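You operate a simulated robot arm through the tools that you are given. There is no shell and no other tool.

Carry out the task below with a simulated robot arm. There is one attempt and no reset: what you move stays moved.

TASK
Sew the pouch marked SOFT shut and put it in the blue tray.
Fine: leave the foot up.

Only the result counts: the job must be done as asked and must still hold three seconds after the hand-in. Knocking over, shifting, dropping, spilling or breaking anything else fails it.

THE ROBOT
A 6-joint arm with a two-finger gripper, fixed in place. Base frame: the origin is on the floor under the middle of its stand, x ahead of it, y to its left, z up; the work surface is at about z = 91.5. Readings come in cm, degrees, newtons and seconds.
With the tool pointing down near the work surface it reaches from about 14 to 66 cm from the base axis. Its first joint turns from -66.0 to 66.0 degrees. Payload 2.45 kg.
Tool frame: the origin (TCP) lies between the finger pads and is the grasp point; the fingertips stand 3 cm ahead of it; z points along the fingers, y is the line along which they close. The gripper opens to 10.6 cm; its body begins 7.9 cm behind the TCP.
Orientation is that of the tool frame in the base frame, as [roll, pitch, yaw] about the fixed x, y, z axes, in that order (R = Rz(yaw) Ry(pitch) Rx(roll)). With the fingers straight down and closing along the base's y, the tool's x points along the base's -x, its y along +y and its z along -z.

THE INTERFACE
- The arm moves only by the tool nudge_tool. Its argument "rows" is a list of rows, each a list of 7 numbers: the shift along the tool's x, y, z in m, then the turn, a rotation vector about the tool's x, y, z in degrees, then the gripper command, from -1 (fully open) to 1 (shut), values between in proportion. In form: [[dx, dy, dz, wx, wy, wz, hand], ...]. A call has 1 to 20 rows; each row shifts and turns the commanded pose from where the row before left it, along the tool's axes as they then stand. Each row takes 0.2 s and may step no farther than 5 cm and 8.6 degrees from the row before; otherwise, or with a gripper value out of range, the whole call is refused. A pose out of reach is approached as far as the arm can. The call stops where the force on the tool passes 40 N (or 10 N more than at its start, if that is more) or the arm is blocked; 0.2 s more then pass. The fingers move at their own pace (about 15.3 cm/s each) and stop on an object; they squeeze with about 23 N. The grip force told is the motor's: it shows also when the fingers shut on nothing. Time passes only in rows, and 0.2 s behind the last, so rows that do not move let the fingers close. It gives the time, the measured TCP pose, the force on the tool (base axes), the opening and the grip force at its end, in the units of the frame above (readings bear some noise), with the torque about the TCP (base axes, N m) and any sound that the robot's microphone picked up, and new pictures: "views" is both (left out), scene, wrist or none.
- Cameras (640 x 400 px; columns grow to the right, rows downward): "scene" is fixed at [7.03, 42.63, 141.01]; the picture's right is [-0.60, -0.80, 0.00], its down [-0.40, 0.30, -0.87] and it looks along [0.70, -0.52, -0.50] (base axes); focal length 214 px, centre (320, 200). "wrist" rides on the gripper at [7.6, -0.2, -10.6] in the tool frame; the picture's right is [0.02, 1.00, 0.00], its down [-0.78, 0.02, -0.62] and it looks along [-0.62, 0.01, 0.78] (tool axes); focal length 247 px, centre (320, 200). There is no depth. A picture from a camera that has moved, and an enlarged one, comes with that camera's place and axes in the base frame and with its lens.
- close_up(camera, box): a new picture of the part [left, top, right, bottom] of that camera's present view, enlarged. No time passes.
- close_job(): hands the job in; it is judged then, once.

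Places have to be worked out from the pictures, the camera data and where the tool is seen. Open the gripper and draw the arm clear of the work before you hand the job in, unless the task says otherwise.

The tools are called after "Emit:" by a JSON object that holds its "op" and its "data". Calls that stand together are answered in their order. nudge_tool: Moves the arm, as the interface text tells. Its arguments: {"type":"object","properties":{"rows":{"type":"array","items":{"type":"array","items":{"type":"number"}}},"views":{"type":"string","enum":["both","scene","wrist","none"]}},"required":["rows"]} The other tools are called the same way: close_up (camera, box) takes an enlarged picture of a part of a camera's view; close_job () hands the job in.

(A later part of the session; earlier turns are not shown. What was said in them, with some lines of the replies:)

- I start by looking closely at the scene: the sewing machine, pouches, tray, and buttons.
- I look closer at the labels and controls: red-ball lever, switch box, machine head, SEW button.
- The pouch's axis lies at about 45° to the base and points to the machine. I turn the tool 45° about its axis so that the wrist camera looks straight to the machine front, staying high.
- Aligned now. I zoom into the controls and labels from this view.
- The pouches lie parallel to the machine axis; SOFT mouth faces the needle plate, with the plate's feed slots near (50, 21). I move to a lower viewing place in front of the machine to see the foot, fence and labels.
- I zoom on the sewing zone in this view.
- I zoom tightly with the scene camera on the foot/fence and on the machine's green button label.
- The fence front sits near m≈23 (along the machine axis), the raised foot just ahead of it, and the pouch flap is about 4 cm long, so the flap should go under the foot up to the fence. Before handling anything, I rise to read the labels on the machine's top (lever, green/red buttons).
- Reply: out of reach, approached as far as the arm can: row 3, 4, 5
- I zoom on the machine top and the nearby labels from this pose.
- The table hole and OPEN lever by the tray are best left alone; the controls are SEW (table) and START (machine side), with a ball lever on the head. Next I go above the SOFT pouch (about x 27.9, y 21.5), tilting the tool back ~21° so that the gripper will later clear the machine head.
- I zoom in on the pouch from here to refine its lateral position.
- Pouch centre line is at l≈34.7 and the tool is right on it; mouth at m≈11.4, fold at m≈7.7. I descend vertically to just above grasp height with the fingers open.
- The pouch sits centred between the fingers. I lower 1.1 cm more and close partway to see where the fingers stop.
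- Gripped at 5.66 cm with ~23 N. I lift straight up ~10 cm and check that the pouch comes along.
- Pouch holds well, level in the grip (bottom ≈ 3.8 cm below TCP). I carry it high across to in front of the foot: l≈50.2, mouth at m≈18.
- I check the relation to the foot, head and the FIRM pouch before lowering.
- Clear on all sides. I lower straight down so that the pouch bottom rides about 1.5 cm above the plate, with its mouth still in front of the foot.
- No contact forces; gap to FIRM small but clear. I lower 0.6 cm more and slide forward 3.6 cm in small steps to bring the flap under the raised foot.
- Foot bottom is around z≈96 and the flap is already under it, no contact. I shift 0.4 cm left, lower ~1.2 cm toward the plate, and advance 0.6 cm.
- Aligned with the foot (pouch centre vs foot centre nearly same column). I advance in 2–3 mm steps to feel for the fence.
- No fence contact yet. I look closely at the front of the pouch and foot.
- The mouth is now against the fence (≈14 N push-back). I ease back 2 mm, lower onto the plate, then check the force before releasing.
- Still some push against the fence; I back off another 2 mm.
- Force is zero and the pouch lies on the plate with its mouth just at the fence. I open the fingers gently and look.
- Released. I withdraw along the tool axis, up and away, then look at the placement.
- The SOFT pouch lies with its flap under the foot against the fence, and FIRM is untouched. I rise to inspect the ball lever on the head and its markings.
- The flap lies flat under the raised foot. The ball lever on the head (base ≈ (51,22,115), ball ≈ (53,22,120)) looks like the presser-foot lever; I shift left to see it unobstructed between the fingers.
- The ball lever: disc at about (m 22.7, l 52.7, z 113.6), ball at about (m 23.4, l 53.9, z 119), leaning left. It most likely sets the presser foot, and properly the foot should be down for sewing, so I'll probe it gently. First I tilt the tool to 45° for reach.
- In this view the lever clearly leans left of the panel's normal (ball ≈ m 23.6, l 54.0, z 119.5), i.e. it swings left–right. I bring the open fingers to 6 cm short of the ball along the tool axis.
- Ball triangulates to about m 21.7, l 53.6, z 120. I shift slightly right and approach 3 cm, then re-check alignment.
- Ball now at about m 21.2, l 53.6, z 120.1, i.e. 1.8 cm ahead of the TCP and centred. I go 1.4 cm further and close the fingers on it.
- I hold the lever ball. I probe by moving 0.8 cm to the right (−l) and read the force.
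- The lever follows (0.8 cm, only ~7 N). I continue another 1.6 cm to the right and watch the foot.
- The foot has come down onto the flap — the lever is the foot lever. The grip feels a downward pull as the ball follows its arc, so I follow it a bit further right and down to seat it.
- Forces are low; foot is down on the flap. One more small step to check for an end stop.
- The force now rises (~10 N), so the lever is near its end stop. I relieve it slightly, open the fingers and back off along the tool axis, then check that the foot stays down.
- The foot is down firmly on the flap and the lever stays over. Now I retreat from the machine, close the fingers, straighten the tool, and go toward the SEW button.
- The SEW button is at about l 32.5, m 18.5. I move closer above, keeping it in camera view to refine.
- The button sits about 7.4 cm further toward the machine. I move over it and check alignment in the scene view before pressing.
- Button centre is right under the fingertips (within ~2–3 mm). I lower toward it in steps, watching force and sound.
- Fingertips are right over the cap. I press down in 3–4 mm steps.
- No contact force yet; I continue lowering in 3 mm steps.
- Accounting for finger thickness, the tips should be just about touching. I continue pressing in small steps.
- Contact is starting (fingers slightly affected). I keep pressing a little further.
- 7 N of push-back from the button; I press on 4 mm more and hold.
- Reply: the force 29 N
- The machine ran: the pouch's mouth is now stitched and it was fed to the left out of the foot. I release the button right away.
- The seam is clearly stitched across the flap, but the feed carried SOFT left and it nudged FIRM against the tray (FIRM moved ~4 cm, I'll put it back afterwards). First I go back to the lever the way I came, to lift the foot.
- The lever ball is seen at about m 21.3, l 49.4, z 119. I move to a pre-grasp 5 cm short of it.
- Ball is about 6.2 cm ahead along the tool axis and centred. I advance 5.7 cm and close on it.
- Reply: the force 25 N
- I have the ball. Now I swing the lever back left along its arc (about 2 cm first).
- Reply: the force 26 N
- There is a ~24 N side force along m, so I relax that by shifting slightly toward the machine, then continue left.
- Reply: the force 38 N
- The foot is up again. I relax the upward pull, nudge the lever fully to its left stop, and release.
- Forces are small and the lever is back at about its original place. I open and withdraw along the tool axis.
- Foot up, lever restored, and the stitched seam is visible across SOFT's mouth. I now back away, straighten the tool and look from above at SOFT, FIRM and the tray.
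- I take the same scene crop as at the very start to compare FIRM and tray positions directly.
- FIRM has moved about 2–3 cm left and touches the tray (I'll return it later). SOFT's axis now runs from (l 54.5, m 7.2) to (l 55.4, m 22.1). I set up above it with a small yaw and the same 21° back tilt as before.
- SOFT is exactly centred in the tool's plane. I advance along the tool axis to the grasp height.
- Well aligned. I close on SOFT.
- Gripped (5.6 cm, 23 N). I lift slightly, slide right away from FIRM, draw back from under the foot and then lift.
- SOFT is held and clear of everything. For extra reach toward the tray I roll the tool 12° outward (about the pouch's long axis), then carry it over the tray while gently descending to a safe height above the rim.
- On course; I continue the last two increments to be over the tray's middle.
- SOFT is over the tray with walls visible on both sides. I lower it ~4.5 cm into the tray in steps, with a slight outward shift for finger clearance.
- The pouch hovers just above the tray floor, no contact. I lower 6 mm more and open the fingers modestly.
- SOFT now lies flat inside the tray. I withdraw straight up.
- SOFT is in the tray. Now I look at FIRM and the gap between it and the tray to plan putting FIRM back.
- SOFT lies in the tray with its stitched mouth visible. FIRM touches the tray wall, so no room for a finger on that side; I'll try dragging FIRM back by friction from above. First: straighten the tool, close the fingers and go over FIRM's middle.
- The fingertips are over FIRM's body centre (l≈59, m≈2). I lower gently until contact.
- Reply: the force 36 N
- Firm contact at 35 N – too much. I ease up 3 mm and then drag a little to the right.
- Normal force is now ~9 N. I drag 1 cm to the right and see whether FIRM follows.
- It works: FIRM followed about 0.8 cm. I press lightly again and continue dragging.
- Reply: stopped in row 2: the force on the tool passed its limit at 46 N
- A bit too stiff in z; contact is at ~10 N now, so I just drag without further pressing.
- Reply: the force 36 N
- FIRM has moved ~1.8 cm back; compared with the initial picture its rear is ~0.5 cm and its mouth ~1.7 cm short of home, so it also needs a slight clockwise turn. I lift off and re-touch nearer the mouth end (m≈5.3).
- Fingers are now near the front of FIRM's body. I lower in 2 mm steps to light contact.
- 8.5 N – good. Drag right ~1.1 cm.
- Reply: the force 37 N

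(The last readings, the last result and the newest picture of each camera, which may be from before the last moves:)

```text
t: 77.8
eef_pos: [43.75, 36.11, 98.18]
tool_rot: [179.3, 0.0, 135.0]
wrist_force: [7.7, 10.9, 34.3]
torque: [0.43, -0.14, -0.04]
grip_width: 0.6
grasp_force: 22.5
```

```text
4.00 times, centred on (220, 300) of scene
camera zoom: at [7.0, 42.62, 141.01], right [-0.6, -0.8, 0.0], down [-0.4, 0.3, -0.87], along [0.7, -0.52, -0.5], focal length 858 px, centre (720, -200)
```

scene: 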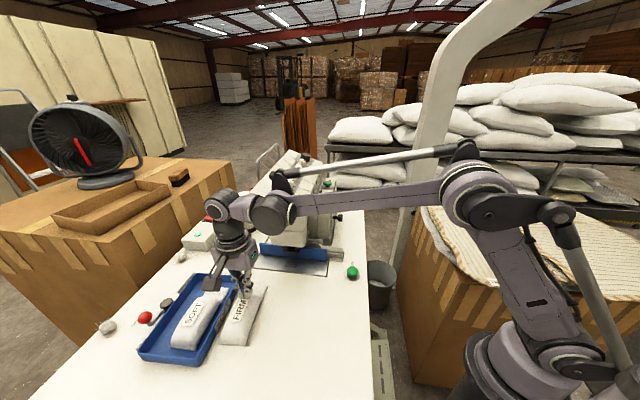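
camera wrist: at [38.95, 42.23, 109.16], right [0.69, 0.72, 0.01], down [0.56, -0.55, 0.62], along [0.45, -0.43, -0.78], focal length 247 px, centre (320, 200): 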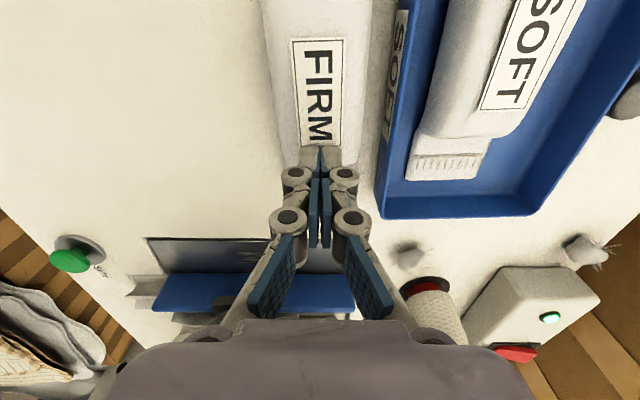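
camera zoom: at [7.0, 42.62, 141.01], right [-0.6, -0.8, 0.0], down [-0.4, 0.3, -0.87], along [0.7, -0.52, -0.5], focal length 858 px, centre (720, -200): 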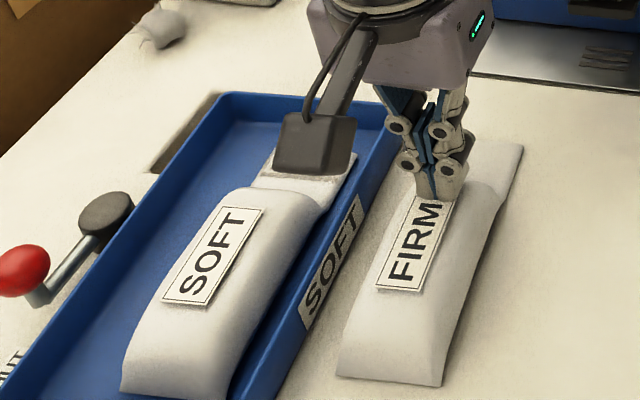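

FIRM is now centred near its home but still turned ~4–5°. There may now be room to grip it properly. I lift off and look from above at the gap to the tray.

Emit:
{"op": "nudge_tool", "data": {"rows": [[0, 0, -0.01, 0, 0, 0, 1], [0.02, 0, -0.03, 0, 0, 0, 1], [0.02, 0, -0.03, 0, 0, 0, 0.4], [0, 0, 0, 0, 0, 0, -0.1], [0, 0, 0, 0, 0, 0, -0.25]], "views": "both"}}

Emit:
{"op": "close_up", "data": {"camera": "wrist", "box": [240, 0, 480, 160]}}

Emit:
{"op": "close_up", "data": {"camera": "scene", "box": [150, 250, 290, 350]}}

Emit:
{"op": "close_up", "data": {"camera": "scene", "box": [220, 280, 360, 365]}}

```text
t: 79.0
eef_pos: [40.59, 38.84, 105.09]
tool_rot: [179.4, 0.1, 135.0]
wrist_force: [-0.1, 0.1, 0.0]
torque: [-0.02, -0.05, -0.01]
grip_width: 6.65
grasp_force: 0.0
camera wrist: at [35.05, 44.18, 115.72], right [0.69, 0.72, 0.01], down [0.56, -0.55, 0.62], along [0.45, -0.43, -0.78], focal length 247 px, centre (320, 200)
```

scene: 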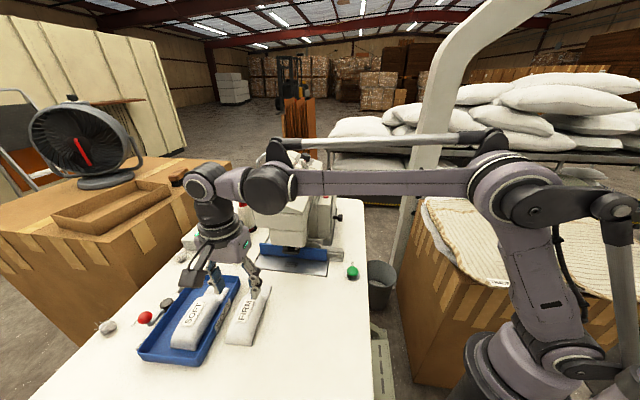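
wrist: 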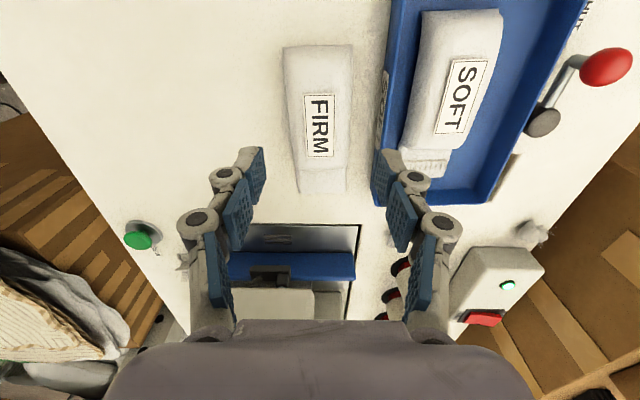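

```text
2.50 times, centred on (360, 80) of wrist
camera zoom: at [35.05, 44.18, 115.72], right [0.69, 0.72, 0.01], down [0.56, -0.55, 0.62], along [0.45, -0.43, -0.78], focal length 617 px, centre (220, 500)
```

zoom: 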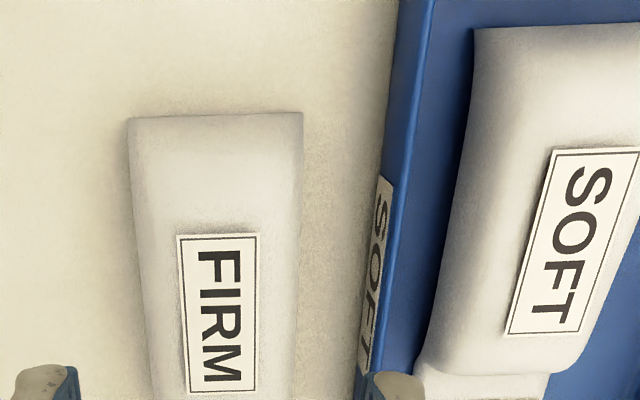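

```text
4.00 times, centred on (220, 300) of scene
camera zoom: at [7.03, 42.63, 141.01], right [-0.6, -0.8, 0.0], down [-0.4, 0.3, -0.87], along [0.7, -0.52, -0.5], focal length 858 px, centre (720, -200)
```

zoom: 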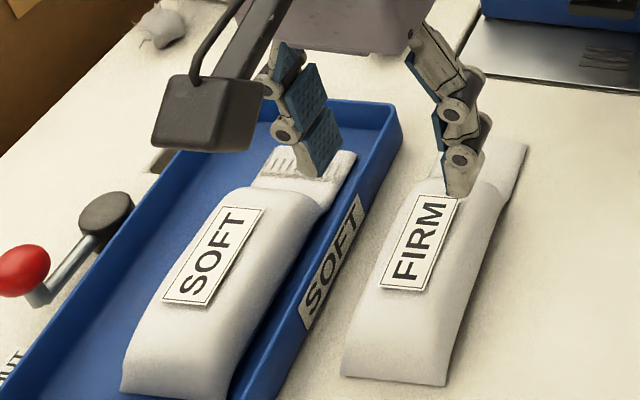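

```text
4.57 times, centred on (290, 322) of scene
camera zoom: at [7.03, 42.63, 141.01], right [-0.6, -0.8, 0.0], down [-0.4, 0.3, -0.87], along [0.7, -0.52, -0.5], focal length 980 px, centre (457, -360)
```

zoom: 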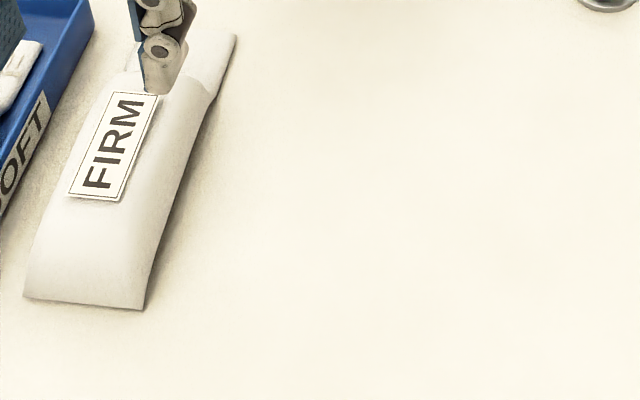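

Compared with the initial crop, FIRM's mouth is home (within ~2 mm) while its rear is ~0.8 cm too far right. I'll nudge the rear leftward with the closed fingers from its right side. First go down beside it at l≈50.5, m≈−2.3.

Emit:
{"op": "nudge_tool", "data": {"rows": [[0.0177, -0.0285, 0, 0, 0, 0, 0.5], [0.0177, -0.0285, 0, 0, 0, 0, 1], [0, 0, 0.03, 0, 0, 0, 1], [0, 0, 0.033, 0, 0, 0, 1], [0, 0, 0.03, 0, 0, 0, 1], [0, 0, 0, 0, 0, 0, 1]], "views": "both"}}

Emit:
{"op": "close_up", "data": {"camera": "scene", "box": [220, 280, 360, 365]}}

```text
t: 80.4
eef_pos: [34.25, 37.21, 95.87]
tool_rot: [179.5, 0.2, 135.1]
wrist_force: [-0.3, -0.5, 0.4]
torque: [0.0, -0.01, 0.02]
grip_width: 0.0
grasp_force: 23.0
camera wrist: at [28.7, 42.45, 106.43], right [0.69, 0.72, 0.01], down [0.56, -0.55, 0.62], along [0.45, -0.43, -0.78], focal length 247 px, centre (320, 200)
```

scene: 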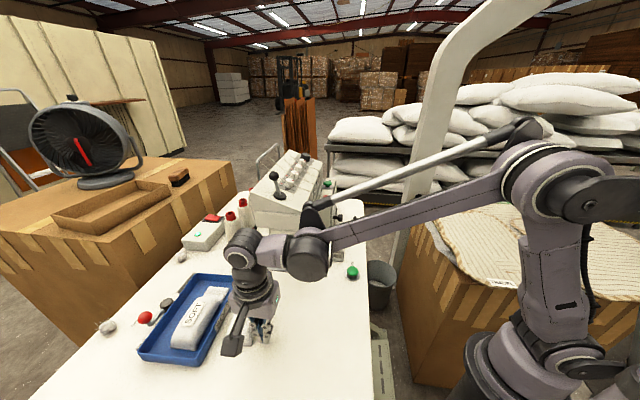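
wrist: 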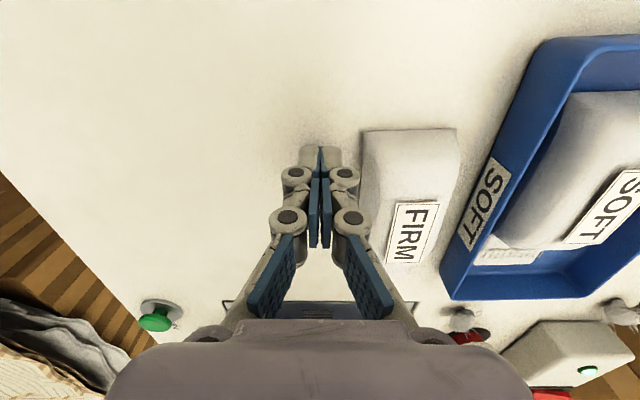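

```text
4.57 times, centred on (290, 322) of scene
camera zoom: at [7.03, 42.63, 141.01], right [-0.6, -0.8, 0.0], down [-0.4, 0.3, -0.87], along [0.7, -0.52, -0.5], focal length 980 px, centre (457, -360)
```

zoom: 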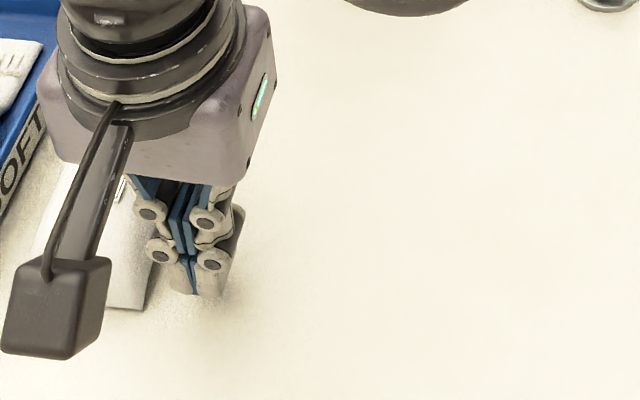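

FIRM's right edge is at l≈53.2; closed fingers are about 1.3 cm away. I move left 1.2 cm then push in small steps.

Emit:
{"op": "nudge_tool", "data": {"rows": [[0, 0.006, 0, 0, 0, 0, 1], [0, 0.006, 0, 0, 0, 0, 1], [0, 0.003, 0, 0, 0, 0, 1], [0, 0, 0, 0, 0, 0, 1]], "views": "wrist"}}

Emit:
{"op": "close_up", "data": {"camera": "wrist", "box": [260, 100, 500, 270]}}

```text
t: 81.4
eef_pos: [35.43, 38.54, 95.86]
tool_rot: [179.5, 0.1, 135.0]
wrist_force: [0.0, -0.7, 1.4]
torque: [0.0, -0.03, 0.0]
grip_width: 0.0
grasp_force: 22.6
camera wrist: at [29.94, 43.75, 106.53], right [0.69, 0.72, 0.01], down [0.56, -0.55, 0.62], along [0.45, -0.43, -0.78], focal length 247 px, centre (320, 200)
```

wrist: 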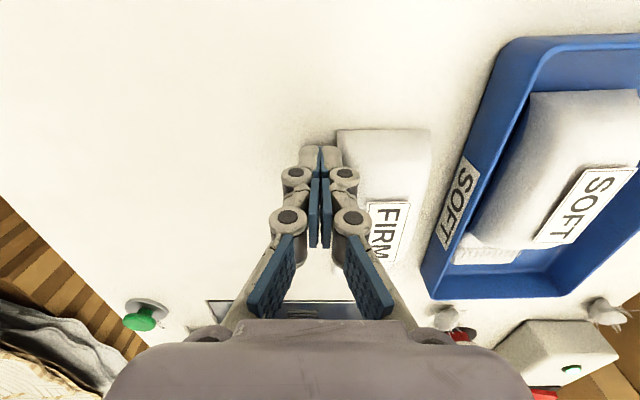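

```text
2.35 times, centred on (380, 185) of wrist
camera zoom: at [29.94, 43.75, 106.53], right [0.69, 0.72, 0.01], down [0.56, -0.55, 0.62], along [0.45, -0.43, -0.78], focal length 581 px, centre (179, 235)
```

zoom: 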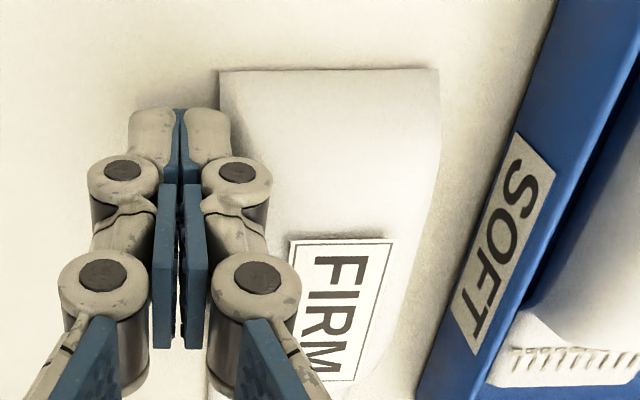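

No side force yet; fingers are about touching. I push on in 2–3 mm steps.

Emit:
{"op": "nudge_tool", "data": {"rows": [[0, 0.003, 0, 0, 0, 0, 1], [0, 0.002, 0, 0, 0, 0, 1], [0, 0, 0, 0, 0, 0, 1]], "views": "wrist"}}

Emit:
{"op": "close_up", "data": {"camera": "wrist", "box": [260, 100, 500, 270]}}

```text
t: 82.2
eef_pos: [35.78, 38.94, 95.88]
tool_rot: [179.5, 0.1, 135.1]
wrist_force: [1.0, 0.1, 1.1]
torque: [0.03, 0.01, 0.03]
grip_width: 0.01
grasp_force: 23.1
camera wrist: at [30.33, 44.21, 106.47], right [0.69, 0.72, 0.01], down [0.56, -0.55, 0.62], along [0.45, -0.43, -0.78], focal length 247 px, centre (320, 200)
```

wrist: 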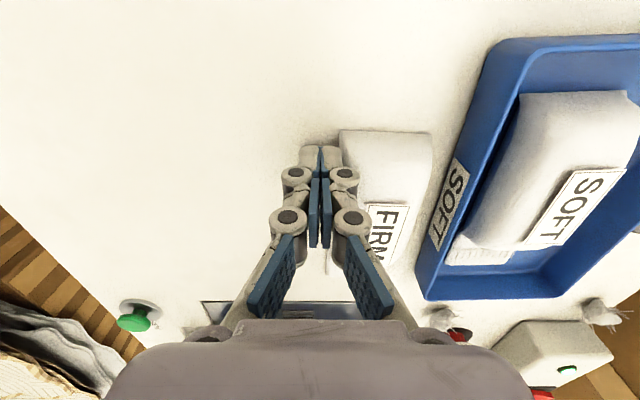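

```text
2.35 times, centred on (380, 185) of wrist
camera zoom: at [30.33, 44.21, 106.47], right [0.69, 0.72, 0.01], down [0.56, -0.55, 0.62], along [0.45, -0.43, -0.78], focal length 581 px, centre (179, 235)
```

zoom: 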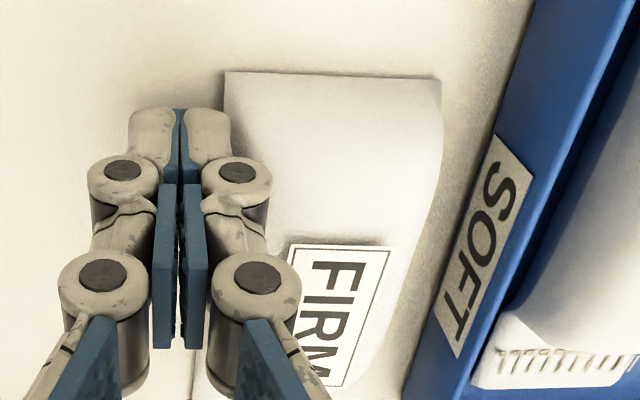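

FIRM's rear has swung left ~0.7 cm. I back off and compare with the initial crop.

Emit:
{"op": "nudge_tool", "data": {"rows": [[0, -0.015, 0, 0, 0, 0, 1], [0, -0.03, -0.02, 0, 0, 0, 1], [0, -0.04, -0.03, 0, 0, 0, 1], [0, -0.04, -0.03, 0, 0, 0, 0.5], [0, 0, 0, 0, 0, 0, 0]], "views": "both"}}

Emit:
{"op": "close_up", "data": {"camera": "scene", "box": [220, 280, 360, 365]}}

Emit:
{"op": "close_up", "data": {"camera": "scene", "box": [80, 220, 400, 400]}}

```text
t: 83.4
eef_pos: [26.81, 30.03, 103.58]
tool_rot: [179.4, 0.1, 135.0]
wrist_force: [0.0, 0.6, -0.3]
torque: [0.01, 0.02, 0.03]
grip_width: 5.3
grasp_force: 0.0
camera wrist: at [21.44, 35.27, 114.22], right [0.69, 0.72, 0.01], down [0.56, -0.55, 0.62], along [0.45, -0.43, -0.78], focal length 247 px, centre (320, 200)
```

scene: 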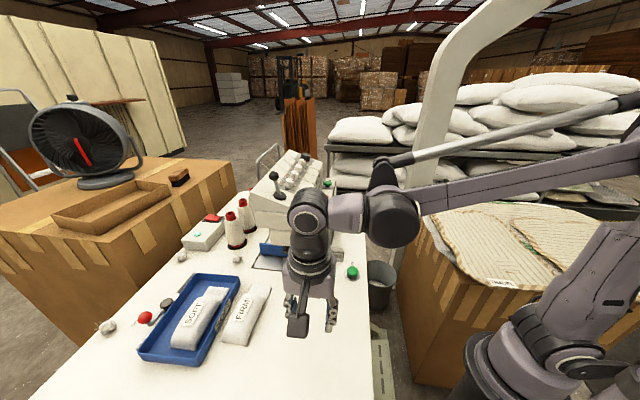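
wrist: 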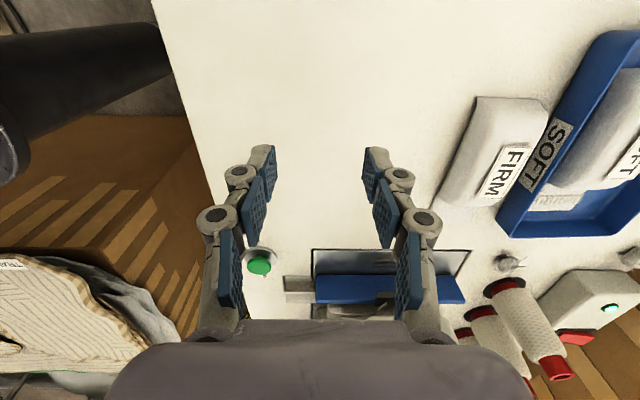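

```text
4.57 times, centred on (290, 322) of scene
camera zoom: at [7.03, 42.63, 141.01], right [-0.6, -0.8, 0.0], down [-0.4, 0.3, -0.87], along [0.7, -0.52, -0.5], focal length 980 px, centre (457, -360)
```

zoom: 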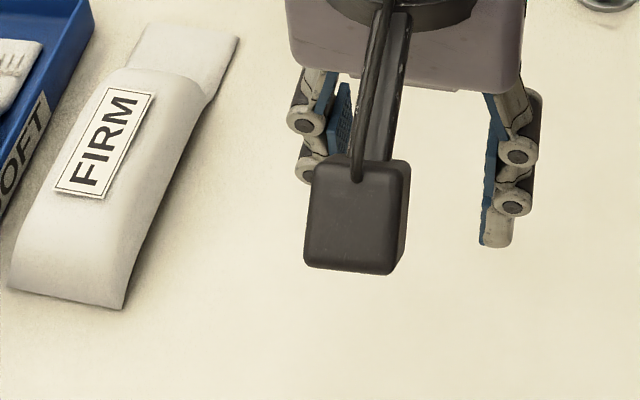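

```text
2.00 times, centred on (240, 310) of scene
camera zoom: at [7.03, 42.63, 141.01], right [-0.6, -0.8, 0.0], down [-0.4, 0.3, -0.87], along [0.7, -0.52, -0.5], focal length 429 px, centre (480, -20)
```

zoom: 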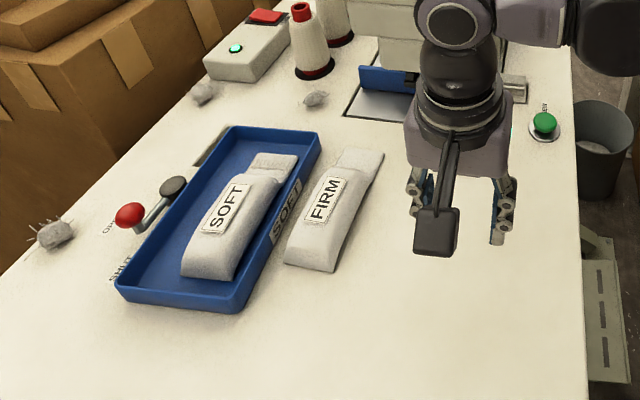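

FIRM is back within ~1–2 mm of its original place (all corner pixels match the initial crop). I check the tray's position against the first picture too.

Emit:
{"op": "close_up", "data": {"camera": "scene", "box": [90, 280, 190, 345]}}

Emit:
{"op": "close_up", "data": {"camera": "scene", "box": [130, 265, 260, 370]}}

Emit:
{"op": "close_up", "data": {"camera": "scene", "box": [180, 140, 380, 290]}}

```text
6.15 times, centred on (140, 312) of scene
camera zoom: at [7.03, 42.63, 141.01], right [-0.6, -0.8, 0.0], down [-0.4, 0.3, -0.87], along [0.7, -0.52, -0.5], focal length 1320 px, centre (1428, -492)
```

zoom: 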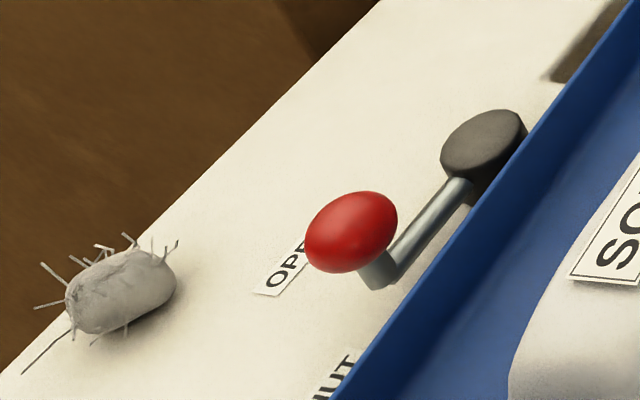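

```text
3.81 times, centred on (195, 318) of scene
camera zoom: at [7.03, 42.63, 141.01], right [-0.6, -0.8, 0.0], down [-0.4, 0.3, -0.87], along [0.7, -0.52, -0.5], focal length 817 px, centre (796, -248)
```

zoom: 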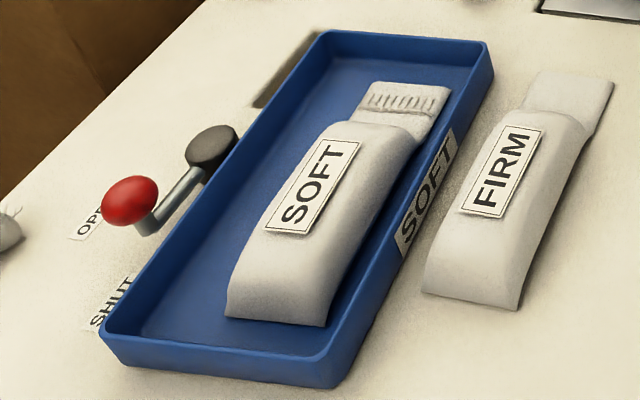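

```text
2.67 times, centred on (280, 215) of scene
camera zoom: at [7.03, 42.63, 141.01], right [-0.6, -0.8, 0.0], down [-0.4, 0.3, -0.87], along [0.7, -0.52, -0.5], focal length 572 px, centre (427, 160)
```

zoom: 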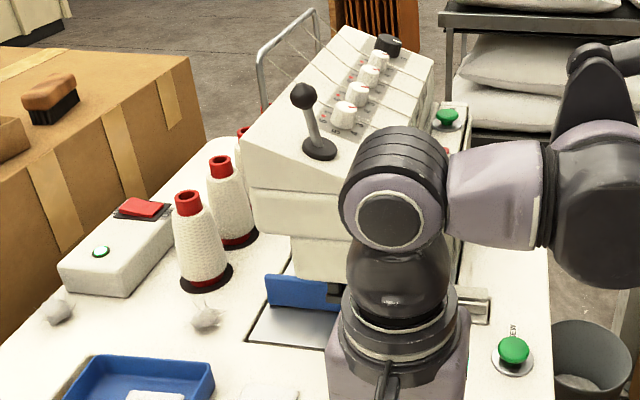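

The tray is within ~0.5 cm of where it stood, lever, foot and other items look as at the start. I inspect the seam once more up close.

Emit:
{"op": "close_up", "data": {"camera": "scene", "box": [190, 275, 240, 310]}}

Emit:
{"op": "nudge_tool", "data": {"rows": [[0, 0, -0.045, 0, 0, 0, -0.5], [0, 0, -0.045, 0, 0, 0, -1], [0, 0, -0.045, 0, 0, 0, -1], [0, 0, -0.045, 0, 0, 0, -1], [0, 0, -0.045, 0, 0, 0, -1], [0, 0, -0.04, 0, 0, 0, -1], [0, 0, 0, 0, 0, 0, -1]]}}

Emit:
{"op": "close_up", "data": {"camera": "wrist", "box": [400, 0, 640, 150]}}

```text
11.43 times, centred on (215, 292) of scene
camera zoom: at [7.03, 42.63, 141.01], right [-0.6, -0.8, 0.0], down [-0.4, 0.3, -0.87], along [0.7, -0.52, -0.5], focal length 2451 px, centre (1520, -857)
```

zoom: 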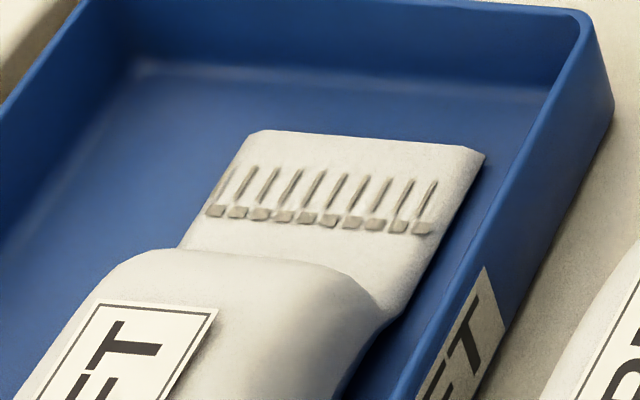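

```text
t: 85.0
eef_pos: [26.07, 29.69, 130.31]
tool_rot: [179.5, 0.1, 135.0]
wrist_force: [-0.2, 0.2, 0.0]
torque: [0.02, -0.01, 0.03]
grip_width: 10.59
grasp_force: 0.0
camera wrist: at [20.75, 34.94, 140.9], right [0.69, 0.72, 0.01], down [0.56, -0.55, 0.62], along [0.45, -0.43, -0.78], focal length 247 px, centre (320, 200)
```

scene: 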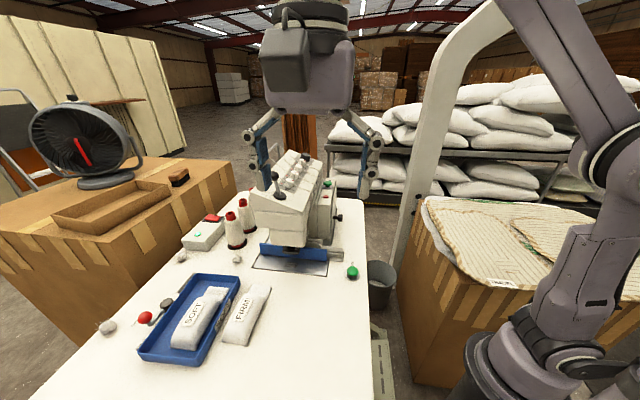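
wrist: 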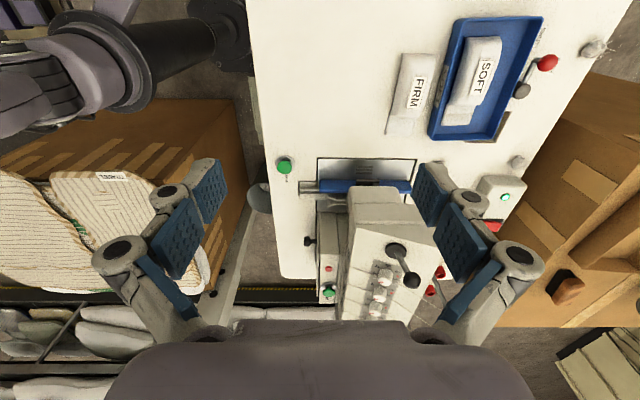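

```text
2.67 times, centred on (520, 75) of wrist
camera zoom: at [20.75, 34.94, 140.9], right [0.69, 0.72, 0.01], down [0.56, -0.55, 0.62], along [0.45, -0.43, -0.78], focal length 659 px, centre (-213, 533)
```

zoom: 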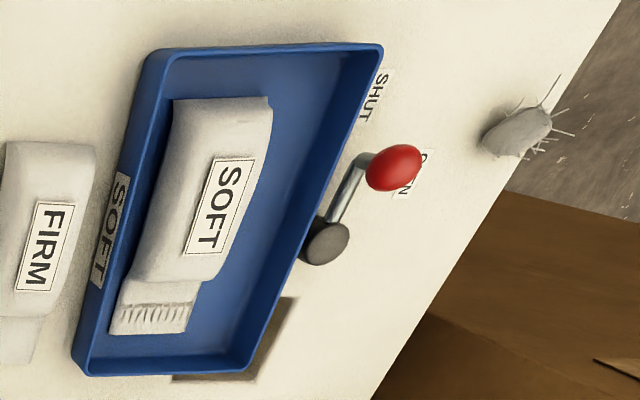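

The seam shows about ten stitches across the mouth. I zoom further from above to be sure it spans the full width.

Emit:
{"op": "close_up", "data": {"camera": "wrist", "box": [430, 95, 490, 135]}}

Emit:
{"op": "close_up", "data": {"camera": "scene", "box": [203, 282, 228, 298]}}

Emit:
{"op": "close_up", "data": {"camera": "scene", "box": [240, 220, 370, 290]}}

```text
10.00 times, centred on (460, 115) of wrist
camera zoom: at [20.75, 34.94, 140.9], right [0.69, 0.72, 0.01], down [0.56, -0.55, 0.62], along [0.45, -0.43, -0.78], focal length 2470 px, centre (-1080, 1050)
```

zoom: 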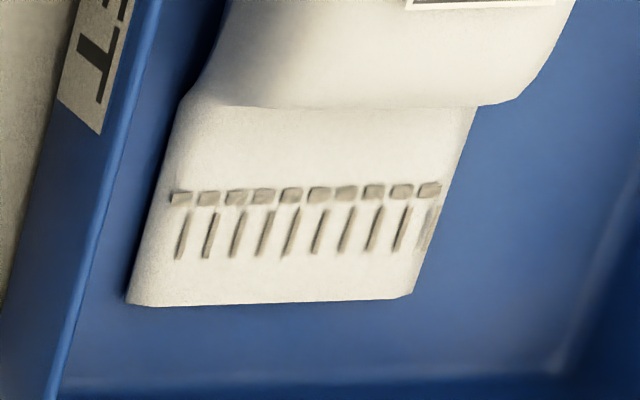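

```text
16.00 times, centred on (216, 290) of scene
camera zoom: at [7.03, 42.63, 141.01], right [-0.6, -0.8, 0.0], down [-0.4, 0.3, -0.87], along [0.7, -0.52, -0.5], focal length 3432 px, centre (1992, -1240)
```

zoom: 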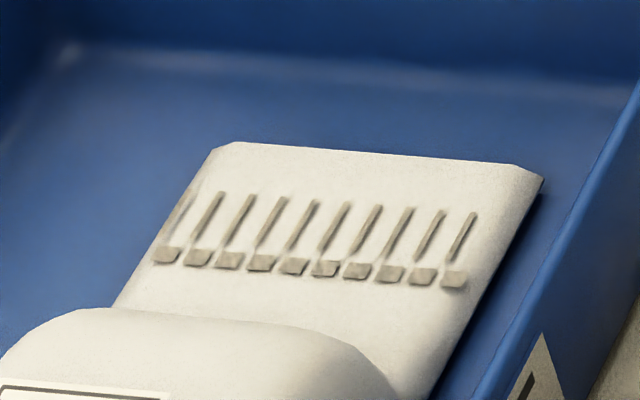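

```text
4.92 times, centred on (305, 255) of scene
camera zoom: at [7.03, 42.63, 141.01], right [-0.6, -0.8, 0.0], down [-0.4, 0.3, -0.87], along [0.7, -0.52, -0.5], focal length 1056 px, centre (394, -71)
```

zoom: 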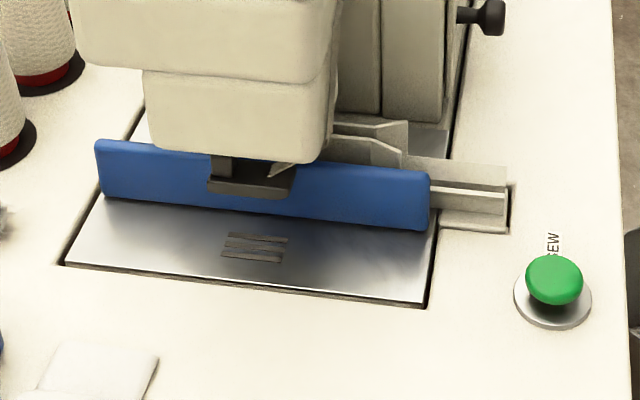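

The seam runs edge to edge across SOFT's mouth, SOFT rests in the blue tray, FIRM is back in its place, the foot is up, and the arm is clear with the gripper open. I hand the job in.

Emit:
{"op": "close_job", "data": {}}

```text
The job is handed in.
```

I sewed the SOFT pouch shut and put it in the blue tray, then handed the job in; I haven't been told the result. The seam shows ten evenly spaced stitches across the full width of the mouth.

Three things did not go cleanly or were my choice:

- **FIRM pouch moved:** When I pressed SEW, the machine fed SOFT sideways into FIRM and pushed it about 3 cm against the tray. I slid it back, and it now matches the first picture to within 1–2 mm.
- **Tray shifted slightly:** The tray sits about 0.5 cm from where it started, turned by roughly 1.5°. I left it there rather than risk moving it more.
- **Foot:** I read the note as allowing the foot to be up at the end, so I lowered it for sewing and raised it again. The lever and foot look as they did at the start.

I did not touch the OPEN/SHUT lever or the START button. The arm is clear of the work and the gripper is open.
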